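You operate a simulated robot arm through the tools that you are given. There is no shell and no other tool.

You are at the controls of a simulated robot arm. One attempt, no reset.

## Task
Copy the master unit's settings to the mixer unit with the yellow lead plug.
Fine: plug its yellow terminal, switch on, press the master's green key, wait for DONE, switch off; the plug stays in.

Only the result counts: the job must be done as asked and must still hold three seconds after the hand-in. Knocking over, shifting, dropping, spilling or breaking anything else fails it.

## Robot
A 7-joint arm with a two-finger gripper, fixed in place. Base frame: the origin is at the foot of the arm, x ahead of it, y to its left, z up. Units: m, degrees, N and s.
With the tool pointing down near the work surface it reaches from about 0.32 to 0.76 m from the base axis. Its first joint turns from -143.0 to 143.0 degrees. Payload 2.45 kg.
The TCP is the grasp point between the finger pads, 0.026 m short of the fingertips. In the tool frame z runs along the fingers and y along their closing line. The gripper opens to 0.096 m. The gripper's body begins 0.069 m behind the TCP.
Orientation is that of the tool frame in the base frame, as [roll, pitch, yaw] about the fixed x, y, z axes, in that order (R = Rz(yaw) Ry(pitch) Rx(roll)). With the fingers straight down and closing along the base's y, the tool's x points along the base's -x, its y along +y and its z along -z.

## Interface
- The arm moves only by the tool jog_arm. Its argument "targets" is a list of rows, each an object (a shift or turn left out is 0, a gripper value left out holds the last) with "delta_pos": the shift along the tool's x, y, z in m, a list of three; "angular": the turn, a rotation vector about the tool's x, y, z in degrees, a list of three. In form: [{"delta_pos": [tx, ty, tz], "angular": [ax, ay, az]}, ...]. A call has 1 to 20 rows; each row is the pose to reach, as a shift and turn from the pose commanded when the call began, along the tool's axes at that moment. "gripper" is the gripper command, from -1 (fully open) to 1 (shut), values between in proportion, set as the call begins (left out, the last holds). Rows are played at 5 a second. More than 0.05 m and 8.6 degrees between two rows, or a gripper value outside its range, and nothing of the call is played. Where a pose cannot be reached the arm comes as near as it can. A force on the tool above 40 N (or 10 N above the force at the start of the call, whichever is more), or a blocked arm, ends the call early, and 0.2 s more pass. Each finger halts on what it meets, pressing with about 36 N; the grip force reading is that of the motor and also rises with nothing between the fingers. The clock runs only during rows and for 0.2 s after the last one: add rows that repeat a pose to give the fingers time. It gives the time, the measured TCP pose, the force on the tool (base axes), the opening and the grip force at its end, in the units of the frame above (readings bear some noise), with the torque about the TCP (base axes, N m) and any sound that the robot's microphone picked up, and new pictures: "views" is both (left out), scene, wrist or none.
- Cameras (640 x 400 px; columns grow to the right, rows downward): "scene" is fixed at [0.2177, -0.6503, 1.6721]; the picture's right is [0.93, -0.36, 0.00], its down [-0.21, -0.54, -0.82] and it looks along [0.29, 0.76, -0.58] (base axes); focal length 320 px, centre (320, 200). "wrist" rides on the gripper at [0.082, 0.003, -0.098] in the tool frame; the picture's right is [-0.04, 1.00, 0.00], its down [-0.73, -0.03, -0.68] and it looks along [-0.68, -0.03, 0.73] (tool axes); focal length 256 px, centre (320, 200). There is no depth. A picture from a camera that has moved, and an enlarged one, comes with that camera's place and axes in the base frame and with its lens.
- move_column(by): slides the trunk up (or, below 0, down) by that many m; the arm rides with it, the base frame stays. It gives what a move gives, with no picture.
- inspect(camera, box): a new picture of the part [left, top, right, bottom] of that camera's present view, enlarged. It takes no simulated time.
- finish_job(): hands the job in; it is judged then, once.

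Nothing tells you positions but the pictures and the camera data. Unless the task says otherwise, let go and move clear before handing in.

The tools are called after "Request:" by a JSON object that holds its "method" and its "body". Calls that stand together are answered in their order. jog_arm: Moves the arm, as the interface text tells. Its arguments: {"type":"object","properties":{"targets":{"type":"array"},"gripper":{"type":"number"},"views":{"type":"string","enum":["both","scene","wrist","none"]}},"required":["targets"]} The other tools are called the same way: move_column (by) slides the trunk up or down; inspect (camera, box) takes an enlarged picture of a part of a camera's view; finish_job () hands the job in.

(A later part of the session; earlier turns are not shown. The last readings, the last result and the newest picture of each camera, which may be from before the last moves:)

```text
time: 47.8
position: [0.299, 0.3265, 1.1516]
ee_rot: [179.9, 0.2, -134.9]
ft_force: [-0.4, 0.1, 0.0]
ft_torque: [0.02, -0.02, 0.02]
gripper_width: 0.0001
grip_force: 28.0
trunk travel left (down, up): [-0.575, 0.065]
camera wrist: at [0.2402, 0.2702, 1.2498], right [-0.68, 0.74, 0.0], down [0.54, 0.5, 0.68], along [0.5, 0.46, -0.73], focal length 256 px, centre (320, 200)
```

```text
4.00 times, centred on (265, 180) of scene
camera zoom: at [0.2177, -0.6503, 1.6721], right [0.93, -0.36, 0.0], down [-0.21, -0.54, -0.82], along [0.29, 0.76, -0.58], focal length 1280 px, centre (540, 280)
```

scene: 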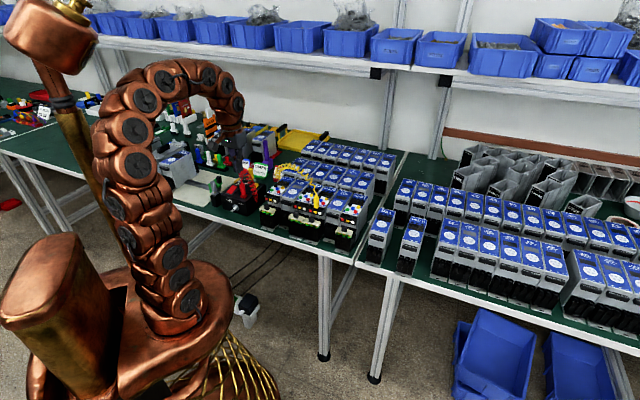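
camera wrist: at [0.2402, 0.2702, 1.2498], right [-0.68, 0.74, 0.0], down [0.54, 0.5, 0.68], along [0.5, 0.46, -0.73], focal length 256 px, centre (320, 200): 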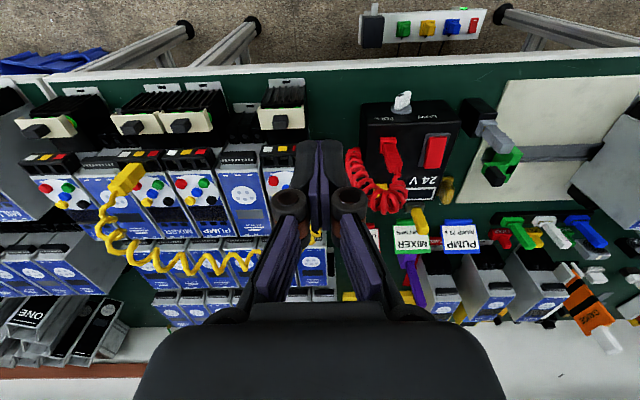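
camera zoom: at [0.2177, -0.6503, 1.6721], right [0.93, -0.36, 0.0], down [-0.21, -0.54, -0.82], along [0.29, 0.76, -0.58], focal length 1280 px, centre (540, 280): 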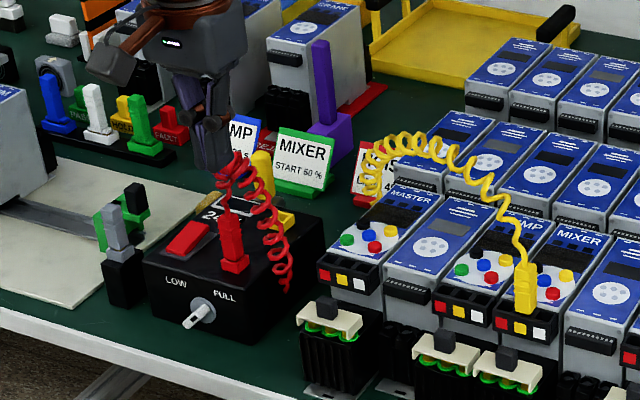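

The lead runs from behind the master to the mixer's plug, and all four named units carry the same bridge switch. Let me check the displays and indicators of the mixer and master closely for any change.

Request:
{"method": "inspect", "body": {"camera": "scene", "box": [312, 175, 342, 205]}}

Request:
{"method": "inspect", "body": {"camera": "scene", "box": [270, 165, 305, 200]}}

Request:
{"method": "inspect", "body": {"camera": "wrist", "box": [100, 80, 220, 250]}}

Request:
{"method": "inspect", "body": {"camera": "scene", "box": [295, 200, 335, 240]}}

```text
13.33 times, centred on (327, 190) of scene
camera zoom: at [0.2177, -0.6503, 1.6721], right [0.93, -0.36, 0.0], down [-0.21, -0.54, -0.82], along [0.29, 0.76, -0.58], focal length 4266 px, centre (227, 333)
```

zoom: 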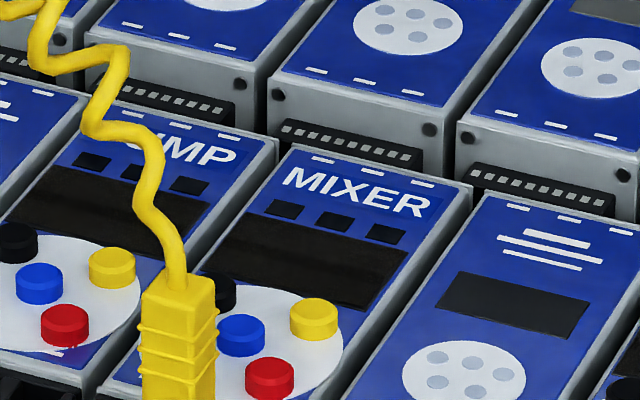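

```text
11.43 times, centred on (288, 182) of scene
camera zoom: at [0.2177, -0.6503, 1.6721], right [0.93, -0.36, 0.0], down [-0.21, -0.54, -0.82], along [0.29, 0.76, -0.58], focal length 3657 px, centre (691, 400)
```

zoom: 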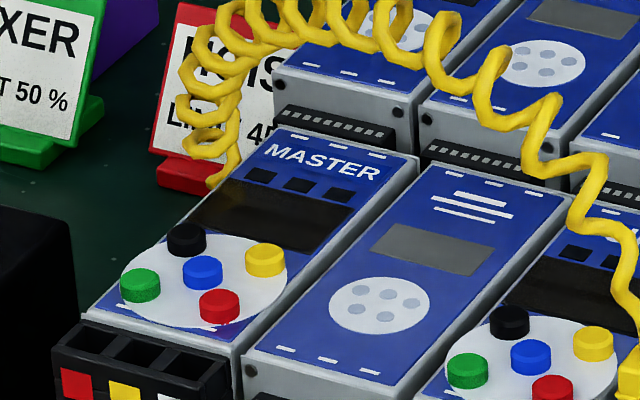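

```text
2.35 times, centred on (160, 165) of wrist
camera zoom: at [0.2402, 0.2702, 1.2498], right [-0.68, 0.74, 0.0], down [0.54, 0.5, 0.68], along [0.5, 0.46, -0.73], focal length 602 px, centre (696, 282)
```

zoom: 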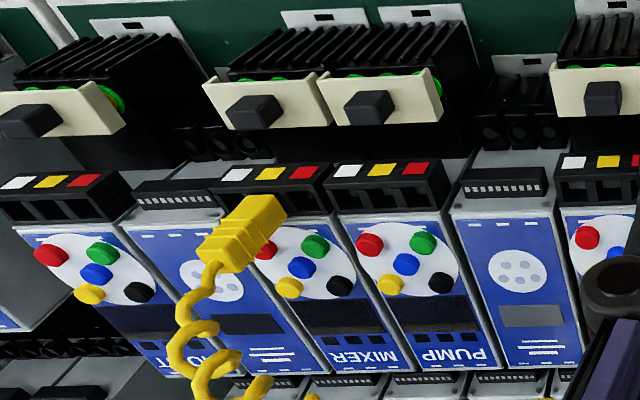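

```text
10.00 times, centred on (315, 220) of scene
camera zoom: at [0.2177, -0.6503, 1.6721], right [0.93, -0.36, 0.0], down [-0.21, -0.54, -0.82], along [0.29, 0.76, -0.58], focal length 3200 px, centre (370, 0)
```

zoom: 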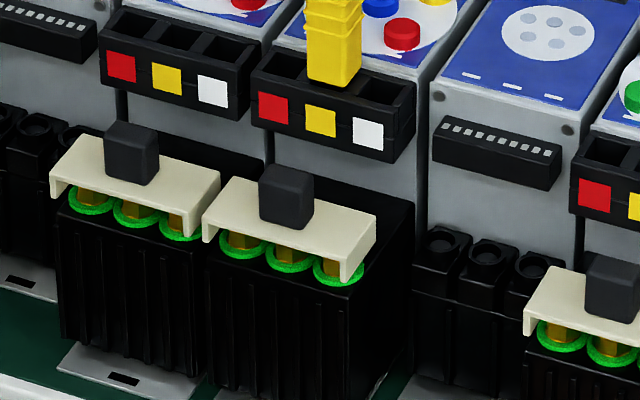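

All displays are dark and nothing changed. The knob measures about 17.6 mm wide by 10 mm deep, like a paddle or rotary handle, so I'll return, grasp it again and test a twist and a firmer pull toward the robot.

Request:
{"method": "jog_arm", "body": {"targets": [{"delta_pos": [0, -0.045, 0]}, {"delta_pos": [0, -0.09, 0]}, {"delta_pos": [0, -0.135, 0]}, {"delta_pos": [0, -0.18, 0]}, {"delta_pos": [-0.015, -0.22, 0.01]}, {"delta_pos": [-0.045, -0.2414, 0.03]}, {"delta_pos": [-0.0592, -0.2414, 0.07]}, {"delta_pos": [-0.0592, -0.2414, 0.11]}, {"delta_pos": [-0.0592, -0.2414, 0.14]}, {"delta_pos": [-0.0592, -0.2414, 0.14]}], "gripper": 0.15}}

Request:
{"method": "inspect", "body": {"camera": "wrist", "box": [270, 80, 370, 190]}}

```text
time: 50.0
position: [0.5114, 0.1972, 1.011]
ee_rot: [179.9, 0.2, -135.0]
ft_force: [0.0, 0.1, 0.5]
ft_torque: [0.03, 0.03, 0.04]
gripper_width: 0.0406
grip_force: 0.0
trunk travel left (down, up): [-0.575, 0.065]
camera wrist: at [0.453, 0.1407, 1.1096], right [-0.68, 0.73, 0.0], down [0.54, 0.5, 0.68], along [0.5, 0.46, -0.73], focal length 256 px, centre (320, 200)
```

scene: 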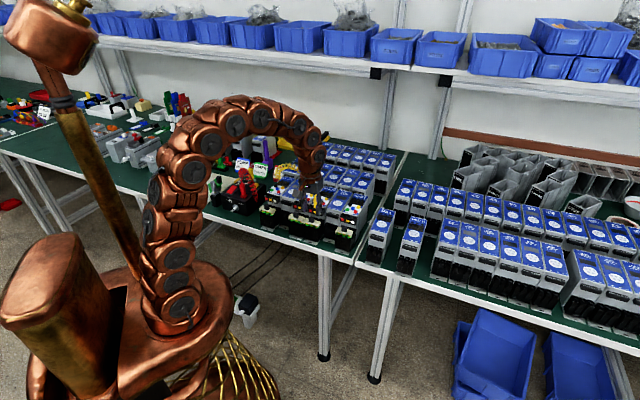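
wrist: 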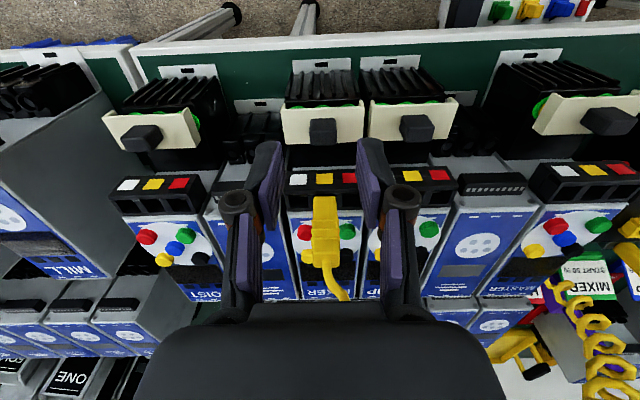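

```text
3.64 times, centred on (320, 135) of wrist
camera zoom: at [0.453, 0.1407, 1.1096], right [-0.68, 0.73, 0.0], down [0.54, 0.5, 0.68], along [0.5, 0.46, -0.73], focal length 931 px, centre (320, 436)
```

zoom: 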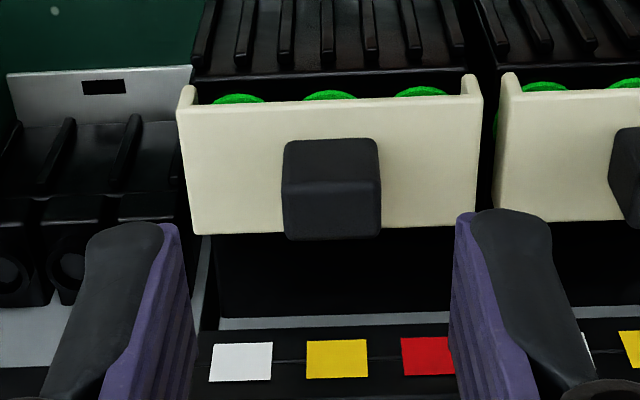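

Request:
{"method": "jog_arm", "body": {"targets": [{"delta_pos": [-0.0022, 0.0014, 0.015]}, {"delta_pos": [-0.0022, 0.0014, 0.028]}, {"delta_pos": [-0.0022, 0.0014, 0.033]}, {"delta_pos": [-0.0022, 0.0014, 0.033]}], "views": "none"}}

Request:
{"method": "jog_arm", "body": {"targets": [{"delta_pos": [0, 0, 0]}, {"delta_pos": [0, 0, 0]}, {"delta_pos": [0, 0, 0]}, {"delta_pos": [0, 0, 0]}], "gripper": 1, "views": "none"}}

Request:
{"method": "jog_arm", "body": {"targets": [{"angular": [0, 0, 3]}, {"angular": [0, 0, 6]}, {"angular": [0, 0, 8]}], "views": "none"}}

```text
time: 51.0
position: [0.5141, 0.1995, 0.9791]
ee_rot: [-179.9, 0.2, -135.0]
ft_force: [-0.5, -0.2, 0.6]
ft_torque: [-0.02, -0.01, 0.01]
gripper_width: 0.0409
grip_force: 0.1
trunk travel left (down, up): [-0.575, 0.065]
```

```text
time: 52.0
position: [0.5129, 0.1991, 0.9776]
ee_rot: [180.0, 0.1, -135.1]
ft_force: [-4.3, 3.4, -0.8]
ft_torque: [0.11, 0.06, 0.07]
gripper_width: 0.0175
grip_force: 42.6
trunk travel left (down, up): [-0.575, 0.065]
```

```text
time: 52.8
position: [0.5134, 0.199, 0.9784]
ee_rot: [179.9, 0.2, -143.1]
ft_force: [-10.0, 6.2, 3.5]
ft_torque: [0.13, 0.24, 0.61]
gripper_width: 0.0189
grip_force: 44.5
trunk travel left (down, up): [-0.575, 0.065]
```

Request:
{"method": "jog_arm", "body": {"targets": [{"angular": [0, 0, -4]}, {"angular": [0, 0, -8]}, {"angular": [0, 0, -12]}, {"angular": [0, 0, -16]}], "views": "none"}}

Request:
{"method": "jog_arm", "body": {"targets": [{"angular": [0, 0, 4]}, {"angular": [0, 0, 8]}, {"angular": [0, 0, 8]}], "views": "none"}}

Request:
{"method": "jog_arm", "body": {"targets": [{"delta_pos": [0.002, 0, 0]}, {"delta_pos": [0.004, 0, 0]}, {"delta_pos": [0.006, 0, 0]}], "views": "none"}}

```text
time: 53.8
position: [0.514, 0.2001, 0.9784]
ee_rot: [-179.9, 0.2, -127.0]
ft_force: [-7.0, 10.0, 2.2]
ft_torque: [0.25, 0.15, -0.67]
gripper_width: 0.0195
grip_force: 44.7
trunk travel left (down, up): [-0.575, 0.065]
```

```text
time: 54.6
position: [0.5113, 0.1991, 0.9768]
ee_rot: [180.0, 0.0, -134.9]
ft_force: [-14.6, 3.2, -2.3]
ft_torque: [0.07, 0.3, 0.17]
gripper_width: 0.0177
grip_force: 42.7
trunk travel left (down, up): [-0.575, 0.065]
```

```text
time: 55.4
position: [0.5099, 0.1973, 0.9793]
ee_rot: [-179.9, 0.5, -135.0]
ft_force: [9.1, 31.1, -2.7]
ft_torque: [1.07, -0.56, 0.09]
gripper_width: 0.018
grip_force: 43.7
trunk travel left (down, up): [-0.575, 0.065]
```

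Request:
{"method": "inspect", "body": {"camera": "scene", "box": [305, 195, 340, 235]}}

Request:
{"method": "inspect", "body": {"camera": "wrist", "box": [260, 90, 380, 220]}}

```text
10.00 times, centred on (322, 215) of scene
camera zoom: at [0.2177, -0.6503, 1.6721], right [0.93, -0.36, 0.0], down [-0.21, -0.54, -0.82], along [0.29, 0.76, -0.58], focal length 3200 px, centre (295, 50)
```

zoom: 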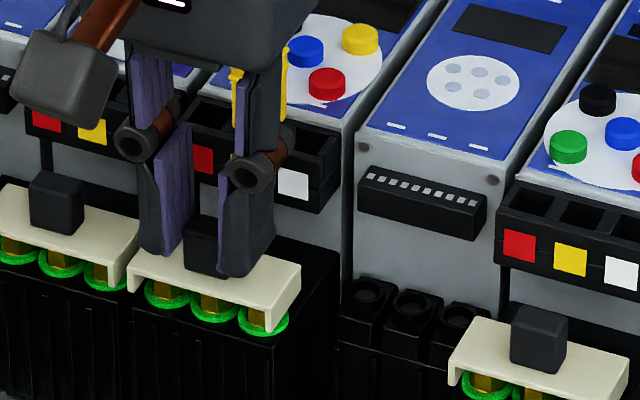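

```text
3.08 times, centred on (320, 155) of wrist
camera zoom: at [0.4508, 0.1415, 1.0765], right [-0.68, 0.73, 0.0], down [0.53, 0.49, 0.69], along [0.5, 0.46, -0.73], focal length 788 px, centre (320, 338)
```

zoom: 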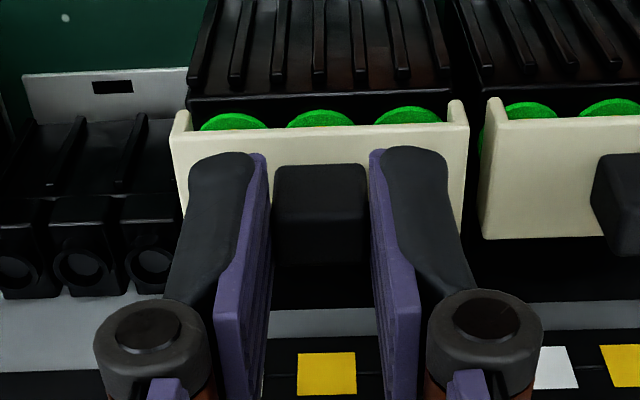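

The bridge is rigid to nearly 30 N in every direction, so it appears to be just a fixed terminal guard. I'll release it undisturbed and inspect the 24 V supply's red rocker, since every display on the bench is dark.

Request:
{"method": "jog_arm", "body": {"targets": [{"delta_pos": [-0.004, 0, 0]}, {"delta_pos": [-0.005, 0, 0]}, {"delta_pos": [-0.005, 0, 0]}, {"delta_pos": [-0.005, 0, 0]}], "gripper": 0.1, "views": "none"}}

Request:
{"method": "jog_arm", "body": {"targets": [{"delta_pos": [0, 0, -0.03]}, {"delta_pos": [0, 0, -0.06]}, {"delta_pos": [0.02, 0, -0.1]}, {"delta_pos": [0.05, 0, -0.13]}, {"delta_pos": [0.06, 0.04, -0.14]}, {"delta_pos": [0.06, 0.085, -0.14]}], "views": "none"}}

Request:
{"method": "inspect", "body": {"camera": "scene", "box": [210, 170, 270, 225]}}

Request:
{"method": "inspect", "body": {"camera": "scene", "box": [215, 175, 250, 205]}}

```text
time: 56.4
position: [0.5119, 0.1979, 0.9788]
ee_rot: [179.9, 0.2, -135.0]
ft_force: [0.7, 0.2, -0.9]
ft_torque: [0.02, -0.03, 0.0]
gripper_width: 0.043
grip_force: 0.0
trunk travel left (down, up): [-0.575, 0.065]
```

```text
time: 57.8
position: [0.4101, 0.215, 1.1183]
ee_rot: [180.0, 0.3, -135.1]
ft_force: [-0.4, -0.4, 0.3]
ft_torque: [0.02, 0.04, 0.02]
gripper_width: 0.0434
grip_force: 0.0
trunk travel left (down, up): [-0.575, 0.065]
```

```text
7.27 times, centred on (240, 198) of scene
camera zoom: at [0.2177, -0.6503, 1.6721], right [0.93, -0.36, 0.0], down [-0.21, -0.54, -0.82], along [0.29, 0.76, -0.58], focal length 2327 px, centre (902, 218)
```

zoom: 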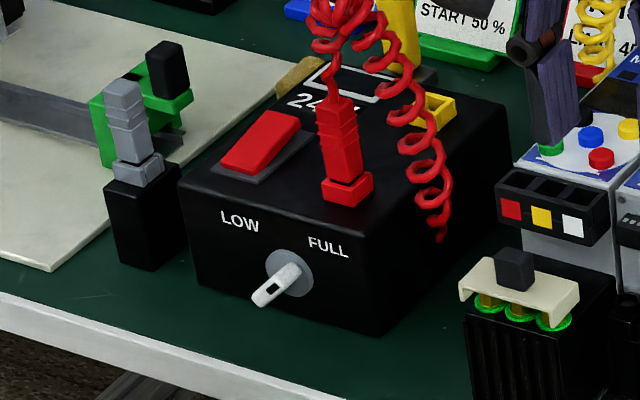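

```text
13.33 times, centred on (232, 190) of scene
camera zoom: at [0.2177, -0.6503, 1.6721], right [0.93, -0.36, 0.0], down [-0.21, -0.54, -0.82], along [0.29, 0.76, -0.58], focal length 4266 px, centre (1487, 333)
```

zoom: 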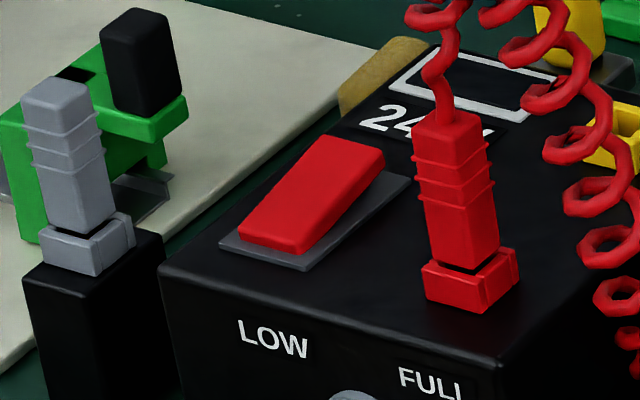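

The red rocker on the 24 V box is tilted with its back end raised, a real two-position switch, and the box's display is dark, so this is the switch to turn on. I'll move over its raised back end, near (0.285, 0.534, 0.94).

Request:
{"method": "jog_arm", "body": {"targets": [{"delta_pos": [0, 0.045, 0]}, {"delta_pos": [0, 0.09, 0]}, {"delta_pos": [0, 0.135, 0]}, {"delta_pos": [0, 0.18, 0]}, {"delta_pos": [0, 0.225, 0]}, {"delta_pos": [0, 0.27, 0]}, {"delta_pos": [-0.02, 0.31, 0]}, {"delta_pos": [-0.065, 0.312, 0]}, {"delta_pos": [-0.11, 0.312, 0.01]}, {"delta_pos": [-0.13, 0.312, 0.045]}, {"delta_pos": [-0.13, 0.312, 0.058]}, {"delta_pos": [-0.13, 0.312, 0.058]}], "gripper": 1}}

Request:
{"method": "inspect", "body": {"camera": "wrist", "box": [250, 40, 400, 190]}}

Request:
{"method": "inspect", "body": {"camera": "scene", "box": [210, 160, 270, 215]}}

```text
time: 60.4
position: [0.281, 0.5293, 1.0606]
ee_rot: [180.0, 0.2, -135.0]
ft_force: [-0.2, -1.3, 0.2]
ft_torque: [0.02, 0.02, 0.0]
gripper_width: 0.0
grip_force: 27.9
trunk travel left (down, up): [-0.575, 0.065]
camera wrist: at [0.2214, 0.4726, 1.1588], right [-0.68, 0.73, 0.0], down [0.54, 0.5, 0.68], along [0.5, 0.46, -0.73], focal length 256 px, centre (320, 200)
```

scene: 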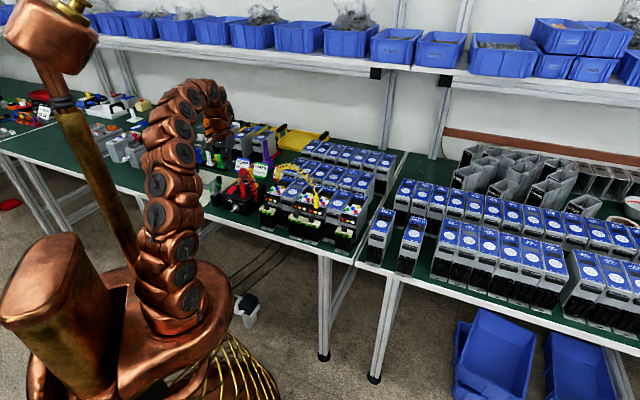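
wrist: 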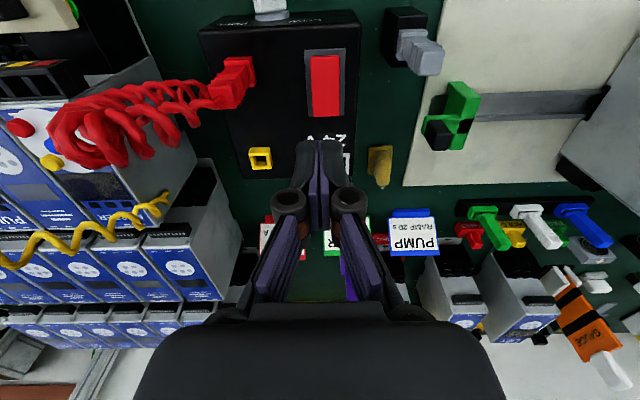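

```text
2.67 times, centred on (325, 115) of wrist
camera zoom: at [0.2214, 0.4726, 1.1588], right [-0.68, 0.73, 0.0], down [0.54, 0.5, 0.68], along [0.5, 0.46, -0.73], focal length 683 px, centre (307, 427)
```

zoom: 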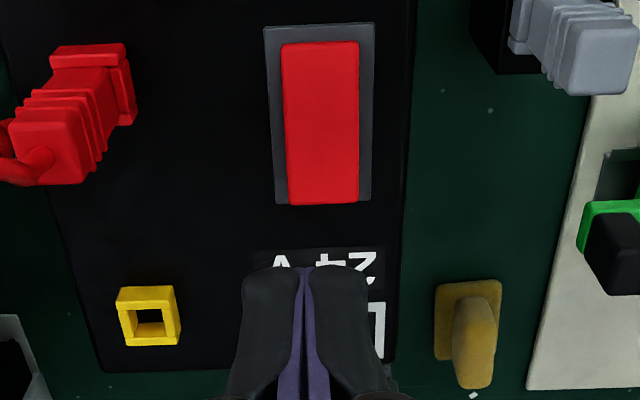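

```text
7.27 times, centred on (240, 188) of scene
camera zoom: at [0.2177, -0.6503, 1.6721], right [0.93, -0.36, 0.0], down [-0.21, -0.54, -0.82], along [0.29, 0.76, -0.58], focal length 2327 px, centre (902, 291)
```

zoom: 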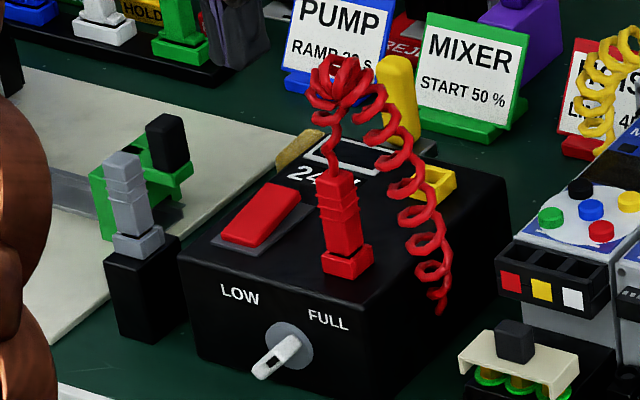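

The rocker spans from 27 mm behind to about 18 mm ahead of the TCP, so its raised end is just ahead. I'll shift forward 9 mm and come down to just above it.

Request:
{"method": "jog_arm", "body": {"targets": [{"delta_pos": [-0.009, 0.004, 0.01]}, {"delta_pos": [-0.009, 0.004, 0.045]}, {"delta_pos": [-0.009, 0.004, 0.075]}, {"delta_pos": [-0.009, 0.004, 0.085]}, {"delta_pos": [-0.009, 0.004, 0.085]}]}}

Request:
{"method": "inspect", "body": {"camera": "wrist", "box": [250, 60, 390, 210]}}

Request:
{"method": "inspect", "body": {"camera": "scene", "box": [215, 160, 265, 210]}}

```text
time: 61.6
position: [0.2839, 0.5386, 0.9752]
ee_rot: [-180.0, 0.3, -135.0]
ft_force: [0.0, 0.3, 0.1]
ft_torque: [-0.02, 0.04, 0.0]
gripper_width: 0.0
grip_force: 28.3
trunk travel left (down, up): [-0.575, 0.065]
camera wrist: at [0.2254, 0.4813, 1.0733], right [-0.68, 0.73, 0.0], down [0.54, 0.5, 0.68], along [0.5, 0.46, -0.73], focal length 256 px, centre (320, 200)
```

scene: 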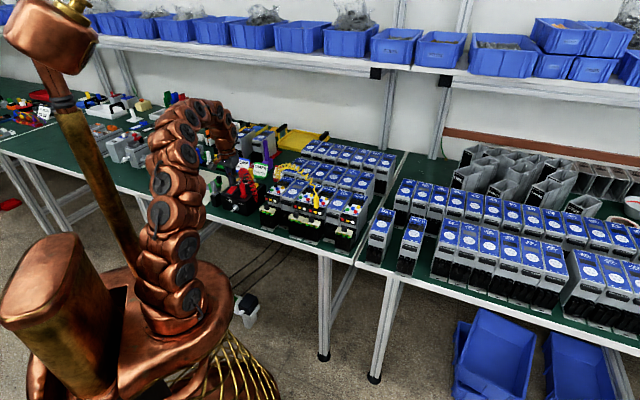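
wrist: 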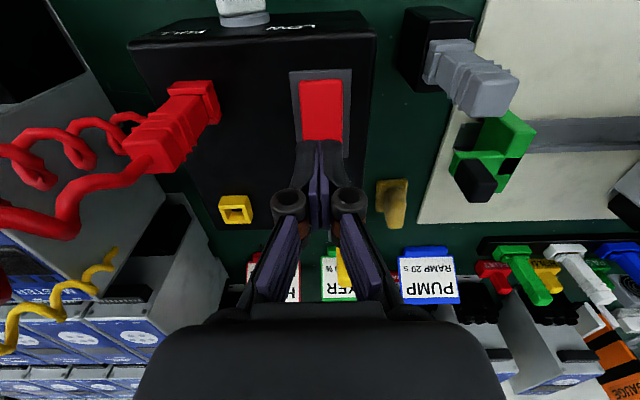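

```text
2.67 times, centred on (320, 135) of wrist
camera zoom: at [0.2254, 0.4813, 1.0733], right [-0.68, 0.73, 0.0], down [0.54, 0.5, 0.68], along [0.5, 0.46, -0.73], focal length 683 px, centre (320, 373)
```

zoom: 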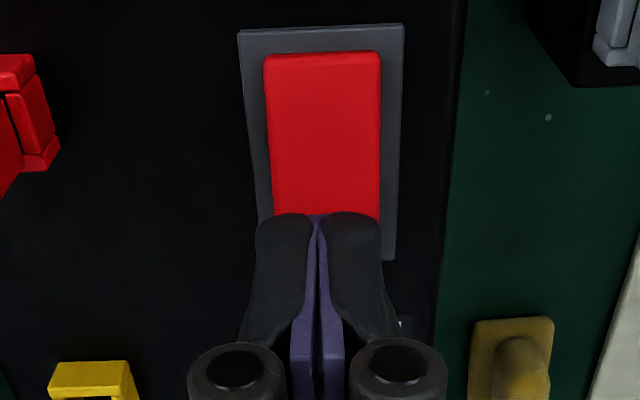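

```text
8.00 times, centred on (240, 185) of scene
camera zoom: at [0.2177, -0.6503, 1.6721], right [0.93, -0.36, 0.0], down [-0.21, -0.54, -0.82], along [0.29, 0.76, -0.58], focal length 2560 px, centre (960, 320)
```

zoom: 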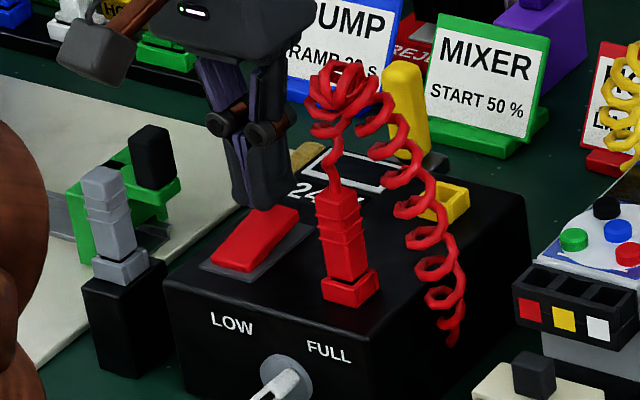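

The fingertips are right above the raised end. I'll press it down in small steps.

Request:
{"method": "jog_arm", "body": {"targets": [{"delta_pos": [0, 0, 0.004]}, {"delta_pos": [0, 0, 0.007]}, {"delta_pos": [0, 0, 0.009]}, {"delta_pos": [0, 0, 0.011]}], "views": "none"}}

Request:
{"method": "inspect", "body": {"camera": "scene", "box": [215, 165, 265, 215]}}

```text
time: 62.6
position: [0.2844, 0.5385, 0.9644]
ee_rot: [-180.0, 0.2, -135.0]
ft_force: [0.6, -0.6, 0.7]
ft_torque: [0.0, 0.01, 0.02]
gripper_width: 0.0
grip_force: 28.3
trunk travel left (down, up): [-0.575, 0.065]
```

```text
8.00 times, centred on (240, 190) of scene
camera zoom: at [0.2177, -0.6503, 1.6721], right [0.93, -0.36, 0.0], down [-0.21, -0.54, -0.82], along [0.29, 0.76, -0.58], focal length 2560 px, centre (960, 280)
```

zoom: 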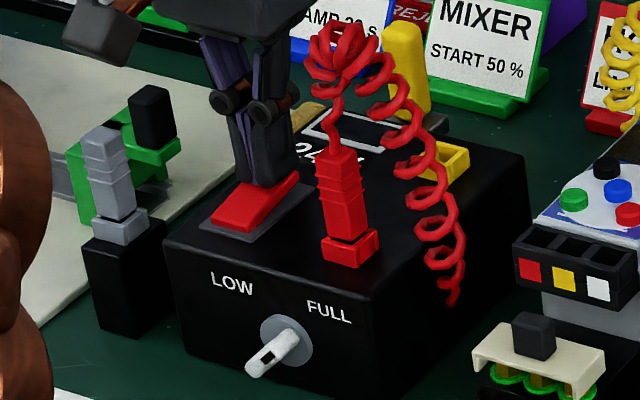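

Request:
{"method": "jog_arm", "body": {"targets": [{"delta_pos": [0, 0, 0.002]}, {"delta_pos": [0, 0, 0.004]}, {"delta_pos": [0, 0, 0.006]}, {"delta_pos": [0, 0, 0.008]}], "views": "none"}}

Request:
{"method": "inspect", "body": {"camera": "scene", "box": [215, 165, 265, 215]}}

Request:
{"method": "inspect", "body": {"camera": "wrist", "box": [250, 60, 390, 210]}}

```text
time: 63.8
position: [0.285, 0.5375, 0.9615]
ee_rot: [179.9, 0.6, -135.1]
ft_force: [-0.9, -5.9, 20.0]
ft_torque: [-0.29, 0.22, 0.04]
gripper_width: 0.0057
grip_force: 28.5
trunk travel left (down, up): [-0.575, 0.065]
stopped in row 4: the force on the tool passed its limit at 42 N (the readings are from after the stop); the commanded pose is now the measured one
```

```text
8.00 times, centred on (240, 190) of scene
camera zoom: at [0.2177, -0.6503, 1.6721], right [0.93, -0.36, 0.0], down [-0.21, -0.54, -0.82], along [0.29, 0.76, -0.58], focal length 2560 px, centre (960, 280)
```

zoom: 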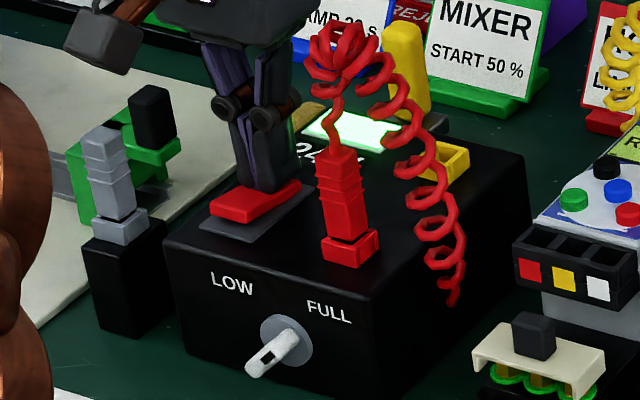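

```text
2.67 times, centred on (320, 135) of wrist
camera zoom: at [0.2256, 0.4816, 1.0581], right [-0.68, 0.74, 0.0], down [0.54, 0.49, 0.69], along [0.5, 0.47, -0.73], focal length 683 px, centre (320, 373)
```

zoom: 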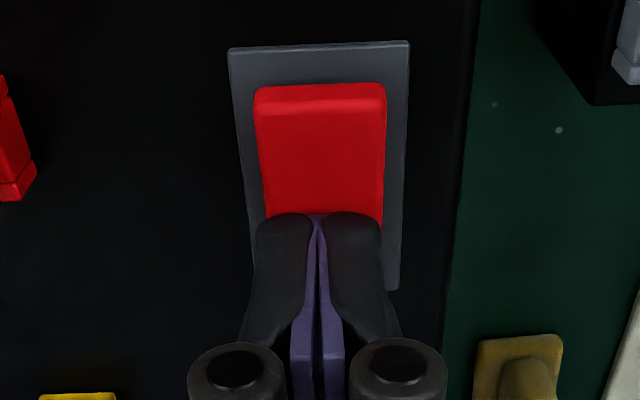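

The rocker flipped: the 24 V box's display is lit and the master's display is coming on. I'll lift clear and read the displays.

Request:
{"method": "jog_arm", "body": {"targets": [{"delta_pos": [0, 0, -0.02]}, {"delta_pos": [0, 0, -0.06]}, {"delta_pos": [0, 0, -0.1]}, {"delta_pos": [0.03, 0, -0.13]}, {"delta_pos": [0.06, 0, -0.15]}]}}

Request:
{"method": "inspect", "body": {"camera": "scene", "box": [210, 160, 345, 225]}}

Request:
{"method": "inspect", "body": {"camera": "scene", "box": [270, 165, 345, 205]}}

```text
time: 65.0
position: [0.2439, 0.496, 1.1105]
ee_rot: [179.8, 0.5, -135.0]
ft_force: [0.8, -0.3, -1.2]
ft_torque: [-0.01, 0.07, 0.01]
gripper_width: 0.0
grip_force: 28.2
trunk travel left (down, up): [-0.575, 0.065]
camera wrist: at [0.1829, 0.4387, 1.2081], right [-0.68, 0.73, 0.0], down [0.54, 0.49, 0.69], along [0.5, 0.47, -0.73], focal length 256 px, centre (320, 200)
```

scene: 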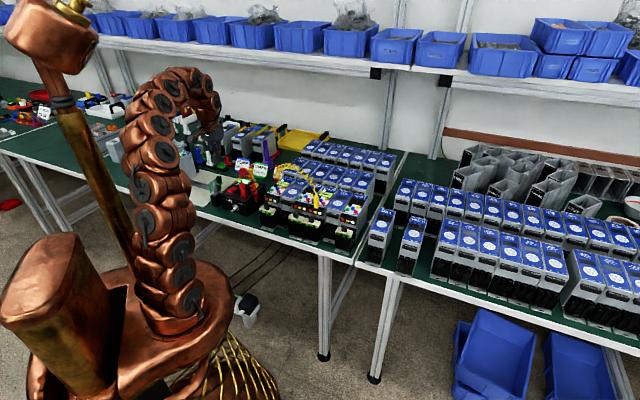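
wrist: 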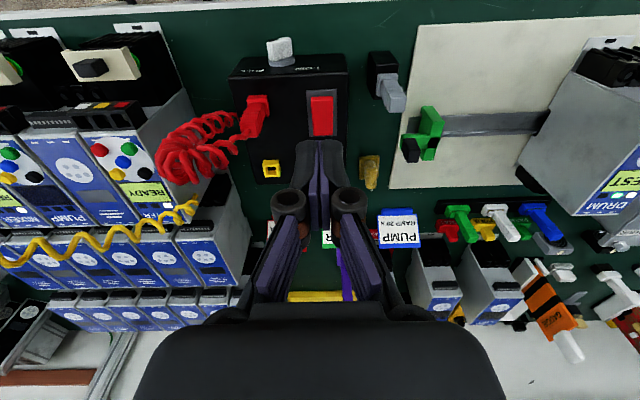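

```text
4.74 times, centred on (278, 192) of scene
camera zoom: at [0.2177, -0.6503, 1.6721], right [0.93, -0.36, 0.0], down [-0.21, -0.54, -0.82], along [0.29, 0.76, -0.58], focal length 1517 px, centre (522, 236)
```

zoom: 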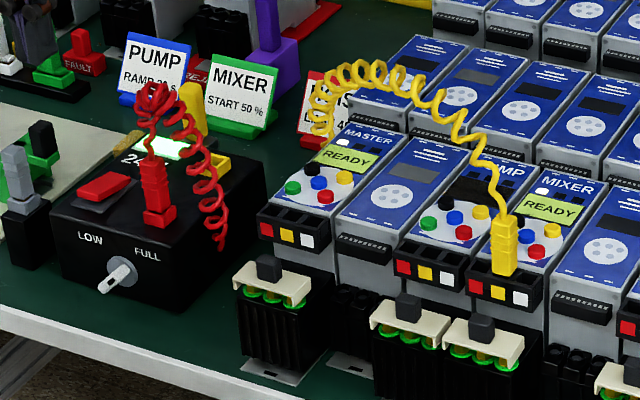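

```text
8.53 times, centred on (308, 185) of scene
camera zoom: at [0.2177, -0.6503, 1.6721], right [0.93, -0.36, 0.0], down [-0.21, -0.54, -0.82], along [0.29, 0.76, -0.58], focal length 2730 px, centre (427, 328)
```

zoom: 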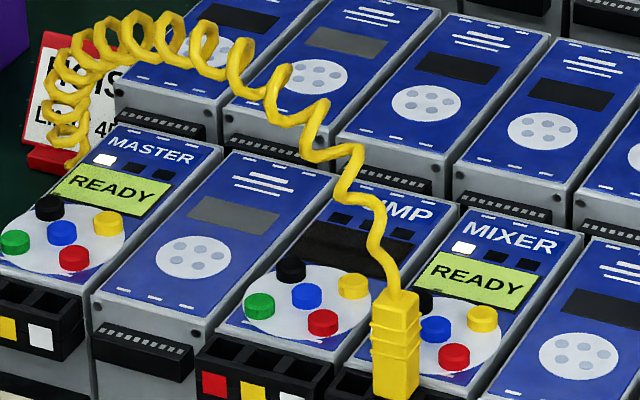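

MASTER and MIXER both show READY, so the plug is recognised. Next I'll move over the master's keypad to locate its green key precisely.

Request:
{"method": "jog_arm", "body": {"targets": [{"delta_pos": [0, -0.045, 0]}, {"delta_pos": [0, -0.09, 0]}, {"delta_pos": [0, -0.135, 0]}, {"delta_pos": [-0.01, -0.175, 0]}, {"delta_pos": [-0.02, -0.19, 0.02]}, {"delta_pos": [-0.02, -0.19, 0.035]}, {"delta_pos": [-0.02, -0.19, 0.035]}]}}

Request:
{"method": "inspect", "body": {"camera": "wrist", "box": [250, 60, 400, 220]}}

Request:
{"method": "inspect", "body": {"camera": "scene", "box": [260, 160, 310, 210]}}

```text
time: 66.6
position: [0.3916, 0.3745, 1.0723]
ee_rot: [179.9, 0.5, -134.9]
ft_force: [-0.1, -1.1, -1.2]
ft_torque: [0.03, 0.01, -0.01]
gripper_width: 0.0004
grip_force: 28.5
trunk travel left (down, up): [-0.575, 0.065]
camera wrist: at [0.3317, 0.3181, 1.1703], right [-0.68, 0.74, 0.0], down [0.54, 0.49, 0.68], along [0.5, 0.47, -0.73], focal length 256 px, centre (320, 200)
```

scene: 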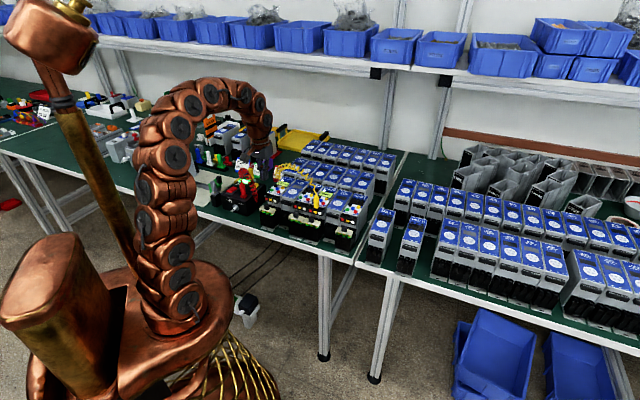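
wrist: 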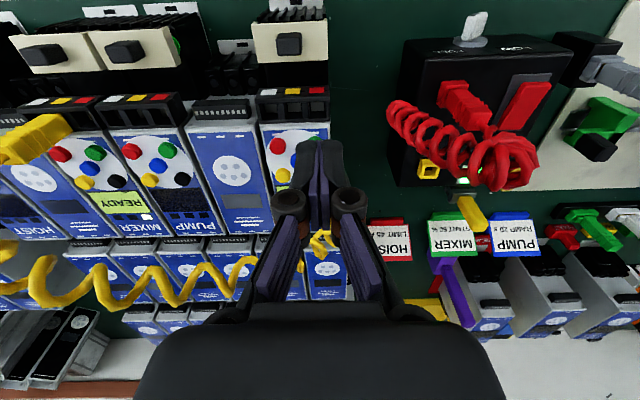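

```text
2.50 times, centred on (325, 140) of wrist
camera zoom: at [0.3317, 0.3181, 1.1703], right [-0.68, 0.74, 0.0], down [0.54, 0.49, 0.68], along [0.5, 0.47, -0.73], focal length 640 px, centre (308, 350)
```

zoom: 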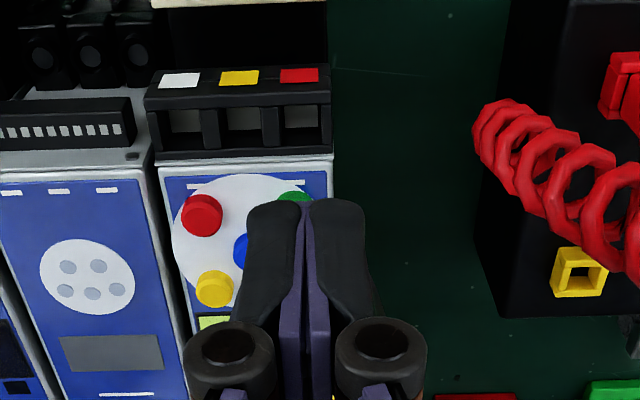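

```text
8.00 times, centred on (285, 185) of scene
camera zoom: at [0.2177, -0.6503, 1.6721], right [0.93, -0.36, 0.0], down [-0.21, -0.54, -0.82], along [0.29, 0.76, -0.58], focal length 2560 px, centre (600, 320)
```

zoom: 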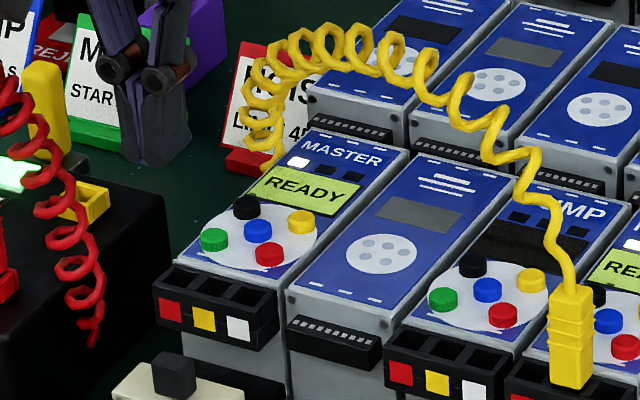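

The green key should be at about e = 0.568, i.e. near (0.413, 0.390). I'll move above it, level the tool and check the alignment from the scene camera.

Request:
{"method": "jog_arm", "body": {"targets": [{"delta_pos": [-0.015, -0.0045, 0], "angular": [0, 0.5, 0]}, {"delta_pos": [-0.0265, -0.0045, 0.01], "angular": [0, 0.5, 0]}, {"delta_pos": [-0.0265, -0.0045, 0.035], "angular": [0, 0.5, 0]}, {"delta_pos": [-0.0265, -0.0045, 0.035], "angular": [0, 0.5, 0]}]}}

Request:
{"method": "inspect", "body": {"camera": "wrist", "box": [250, 90, 390, 230]}}

Request:
{"method": "inspect", "body": {"camera": "scene", "box": [262, 165, 302, 205]}}

```text
time: 67.6
position: [0.4124, 0.3897, 1.0383]
ee_rot: [180.0, -0.1, -135.0]
ft_force: [1.4, 0.2, 0.0]
ft_torque: [0.01, 0.02, -0.01]
gripper_width: 0.0001
grip_force: 28.2
trunk travel left (down, up): [-0.575, 0.065]
camera wrist: at [0.3539, 0.3354, 1.1366], right [-0.68, 0.73, 0.0], down [0.54, 0.5, 0.68], along [0.5, 0.46, -0.73], focal length 256 px, centre (320, 200)
```

scene: 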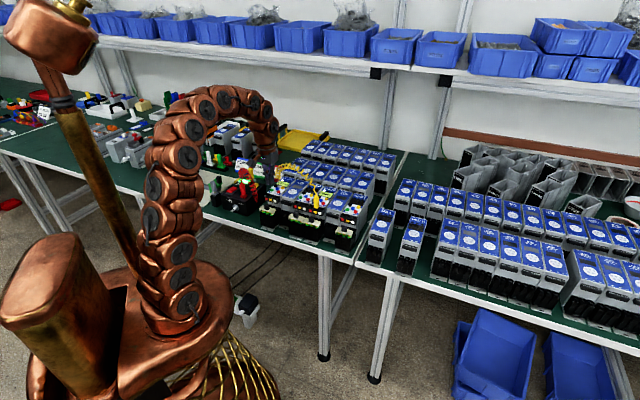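
wrist: 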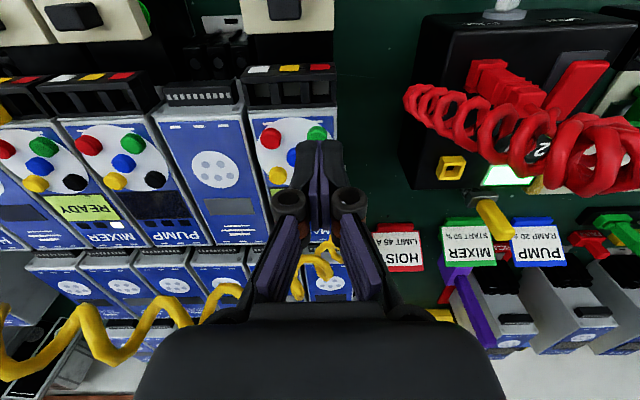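

```text
2.86 times, centred on (320, 160) of wrist
camera zoom: at [0.3539, 0.3354, 1.1366], right [-0.68, 0.73, 0.0], down [0.54, 0.5, 0.68], along [0.5, 0.46, -0.73], focal length 731 px, centre (320, 314)
```

zoom: 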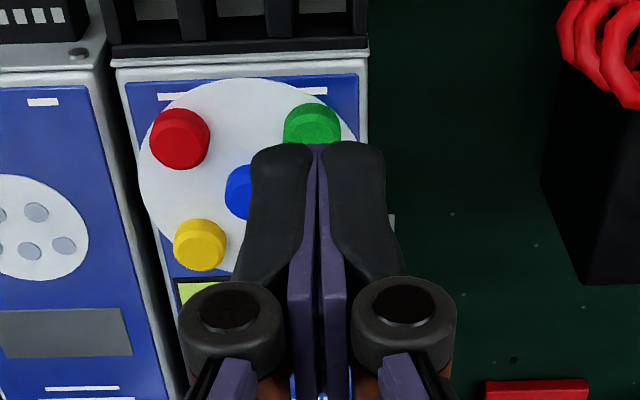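

```text
10.00 times, centred on (282, 185) of scene
camera zoom: at [0.2177, -0.6503, 1.6721], right [0.93, -0.36, 0.0], down [-0.21, -0.54, -0.82], along [0.29, 0.76, -0.58], focal length 3200 px, centre (700, 350)
```

zoom: 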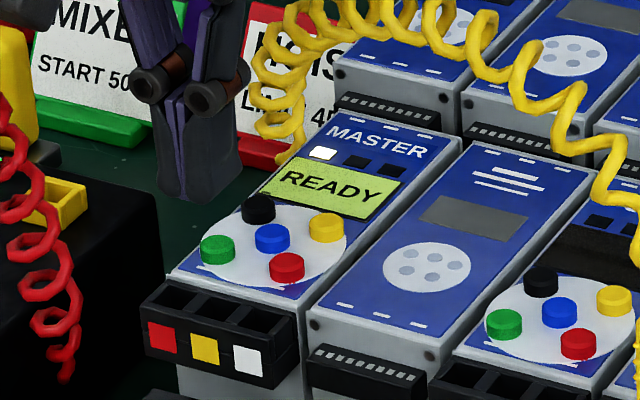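

The key is about 3 mm ahead and 2 mm to the right of the fingertips, with its top near z = 0.985. I'll correct and press in small steps, watching the display.

Request:
{"method": "jog_arm", "body": {"targets": [{"delta_pos": [-0.0025, -0.002, 0.012]}, {"delta_pos": [-0.0025, -0.002, 0.02]}, {"delta_pos": [-0.0025, -0.002, 0.024]}, {"delta_pos": [-0.0025, -0.002, 0.026]}], "views": "none"}}

Request:
{"method": "inspect", "body": {"camera": "scene", "box": [262, 165, 302, 205]}}

Request:
{"method": "inspect", "body": {"camera": "wrist", "box": [250, 90, 390, 230]}}

```text
time: 68.6
position: [0.4173, 0.3915, 1.013]
ee_rot: [179.8, 0.0, -135.0]
ft_force: [0.3, -1.0, 0.4]
ft_torque: [0.03, -0.03, 0.0]
gripper_width: 0.0
grip_force: 28.4
trunk travel left (down, up): [-0.575, 0.065]
```

```text
10.00 times, centred on (282, 185) of scene
camera zoom: at [0.2177, -0.6503, 1.6721], right [0.93, -0.36, 0.0], down [-0.21, -0.54, -0.82], along [0.29, 0.76, -0.58], focal length 3200 px, centre (700, 350)
```

zoom: 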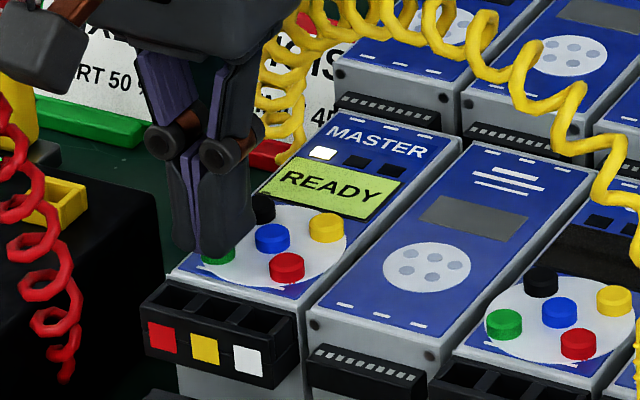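

```text
2.86 times, centred on (320, 160) of wrist
camera zoom: at [0.3574, 0.3358, 1.1107], right [-0.68, 0.74, 0.0], down [0.54, 0.5, 0.68], along [0.5, 0.46, -0.73], focal length 731 px, centre (320, 314)
```

zoom: 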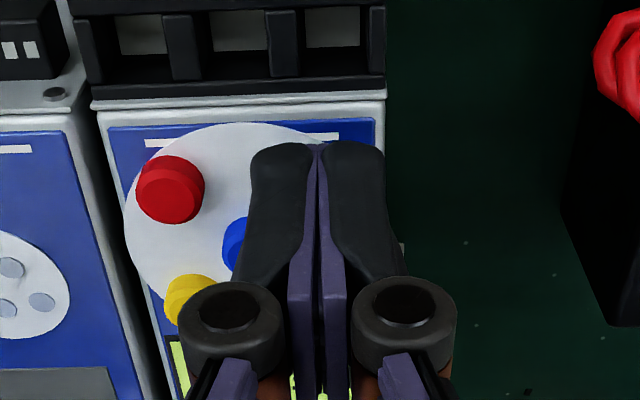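

The fingertips cover the green key with only slight offset. I'll nudge 1.5 mm to the right and press on.

Request:
{"method": "jog_arm", "body": {"targets": [{"delta_pos": [0, -0.0015, 0]}, {"delta_pos": [0, -0.0015, 0.002]}, {"delta_pos": [0, -0.0015, 0.004]}, {"delta_pos": [0, -0.0015, 0.005]}], "views": "none"}}

Request:
{"method": "inspect", "body": {"camera": "scene", "box": [262, 165, 342, 215]}}

```text
time: 69.6
position: [0.4176, 0.3907, 1.008]
ee_rot: [179.9, 0.0, -134.9]
ft_force: [0.2, -0.2, 1.8]
ft_torque: [-0.01, 0.02, 0.02]
gripper_width: 0.0058
grip_force: 28.8
trunk travel left (down, up): [-0.575, 0.065]
heard: click
```

```text
8.00 times, centred on (302, 190) of scene
camera zoom: at [0.2177, -0.6503, 1.6721], right [0.93, -0.36, 0.0], down [-0.21, -0.54, -0.82], along [0.29, 0.76, -0.58], focal length 2560 px, centre (464, 280)
```

zoom: 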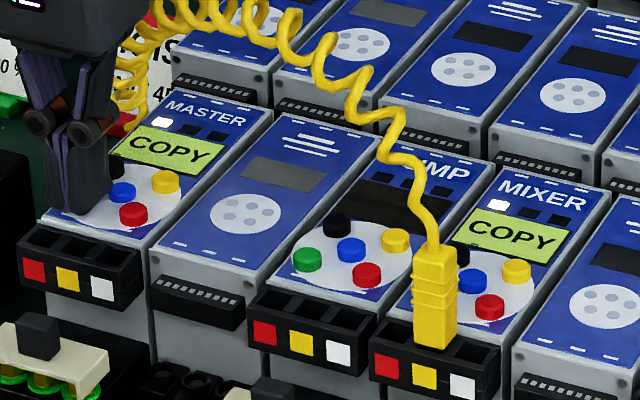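

A click was heard and both MASTER and MIXER now show COPY. I'll lift off the key and wait for DONE.

Request:
{"method": "jog_arm", "body": {"targets": [{"delta_pos": [0, 0, -0.01]}, {"delta_pos": [0, 0, -0.04]}, {"delta_pos": [0, 0, -0.08]}, {"delta_pos": [0, 0, -0.1]}, {"delta_pos": [0, 0, -0.1]}, {"delta_pos": [0, 0, -0.1]}], "views": "none"}}

Request:
{"method": "inspect", "body": {"camera": "scene", "box": [262, 165, 342, 215]}}

```text
time: 71.0
position: [0.4182, 0.3914, 1.1072]
ee_rot: [179.8, 0.0, -134.9]
ft_force: [-0.2, -0.6, -1.1]
ft_torque: [0.04, 0.0, -0.04]
gripper_width: 0.0001
grip_force: 28.3
trunk travel left (down, up): [-0.575, 0.065]
```

```text
8.00 times, centred on (302, 190) of scene
camera zoom: at [0.2177, -0.6503, 1.6721], right [0.93, -0.36, 0.0], down [-0.21, -0.54, -0.82], along [0.29, 0.76, -0.58], focal length 2560 px, centre (464, 280)
```

zoom: 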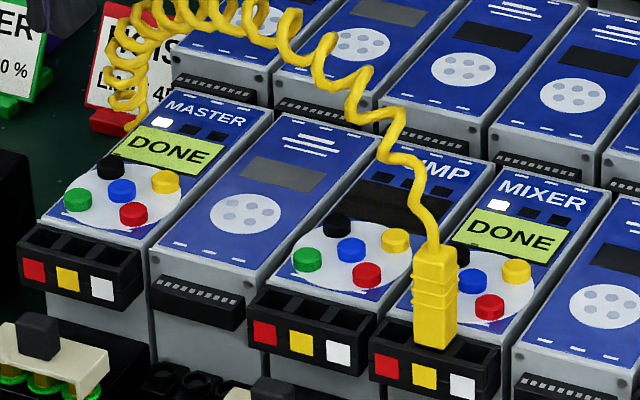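

Both displays show DONE. Now I'll go back to the 24 V box to switch it off by pressing the rocker's front end, which is raised now.

Request:
{"method": "jog_arm", "body": {"targets": [{"delta_pos": [0.005, 0.045, 0]}, {"delta_pos": [0.01, 0.09, 0]}, {"delta_pos": [0.0165, 0.135, 0]}, {"delta_pos": [0.0165, 0.18, 0]}, {"delta_pos": [0.0165, 0.1985, 0.02]}, {"delta_pos": [0.0165, 0.1985, 0.055]}, {"delta_pos": [0.0165, 0.1985, 0.055]}]}}

Request:
{"method": "inspect", "body": {"camera": "wrist", "box": [250, 50, 390, 200]}}

Request:
{"method": "inspect", "body": {"camera": "scene", "box": [210, 160, 265, 215]}}

```text
time: 72.6
position: [0.2655, 0.5196, 1.0535]
ee_rot: [-180.0, 0.1, -135.0]
ft_force: [0.3, 0.0, 0.1]
ft_torque: [-0.01, 0.02, -0.02]
gripper_width: 0.0
grip_force: 28.6
trunk travel left (down, up): [-0.575, 0.065]
camera wrist: at [0.2062, 0.4638, 1.1509], right [-0.68, 0.73, 0.0], down [0.54, 0.5, 0.68], along [0.5, 0.46, -0.73], focal length 256 px, centre (320, 200)
```

scene: 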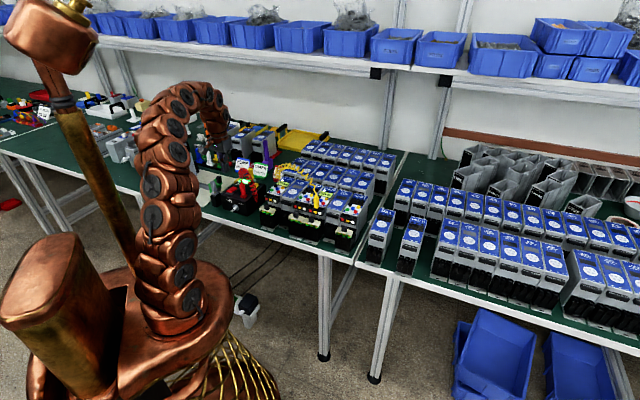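
wrist: 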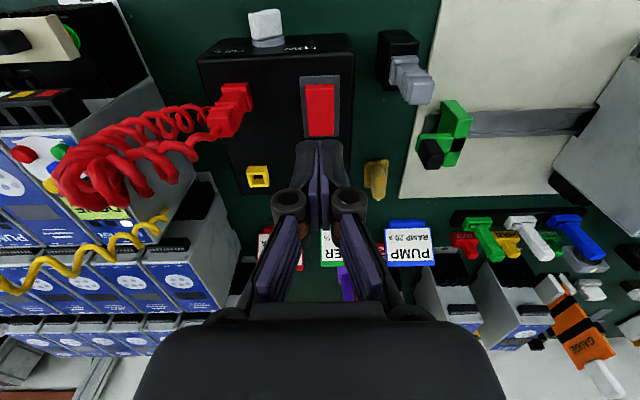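

```text
2.67 times, centred on (320, 125) of wrist
camera zoom: at [0.2062, 0.4638, 1.1509], right [-0.68, 0.73, 0.0], down [0.54, 0.5, 0.68], along [0.5, 0.46, -0.73], focal length 683 px, centre (320, 400)
```

zoom: 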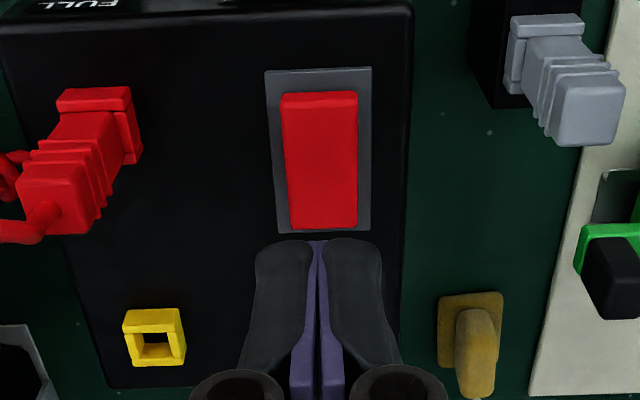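

```text
7.27 times, centred on (238, 188) of scene
camera zoom: at [0.2177, -0.6503, 1.6721], right [0.93, -0.36, 0.0], down [-0.21, -0.54, -0.82], along [0.29, 0.76, -0.58], focal length 2327 px, centre (920, 291)
```

zoom: 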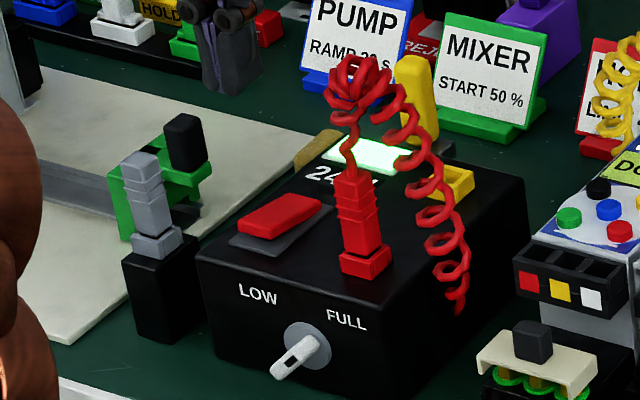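

The front end is now the raised one and lies right under the fingertips. I'll lower and press it.

Request:
{"method": "jog_arm", "body": {"targets": [{"delta_pos": [0, 0, 0.035]}, {"delta_pos": [0, 0, 0.07]}, {"delta_pos": [0, 0, 0.082]}, {"delta_pos": [0, 0, 0.086]}, {"delta_pos": [0, 0, 0.088]}], "views": "none"}}

Request:
{"method": "inspect", "body": {"camera": "scene", "box": [210, 165, 265, 215]}}

```text
time: 73.8
position: [0.2647, 0.5201, 0.9667]
ee_rot: [179.9, 0.1, -135.0]
ft_force: [-0.4, 2.0, -0.4]
ft_torque: [0.0, 0.0, 0.02]
gripper_width: 0.0
grip_force: 28.9
trunk travel left (down, up): [-0.575, 0.065]
```

```text
8.00 times, centred on (238, 190) of scene
camera zoom: at [0.2177, -0.6503, 1.6721], right [0.93, -0.36, 0.0], down [-0.21, -0.54, -0.82], along [0.29, 0.76, -0.58], focal length 2560 px, centre (980, 280)
```

zoom: 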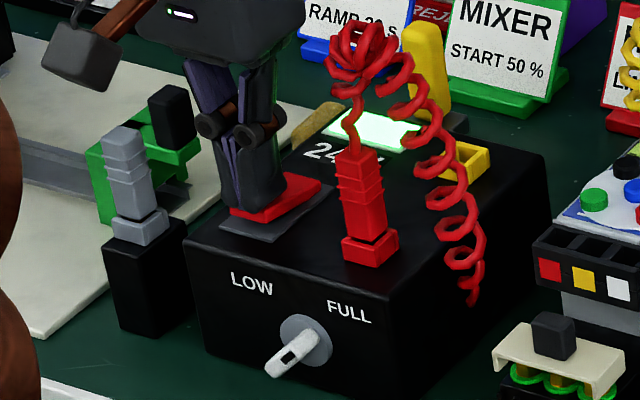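

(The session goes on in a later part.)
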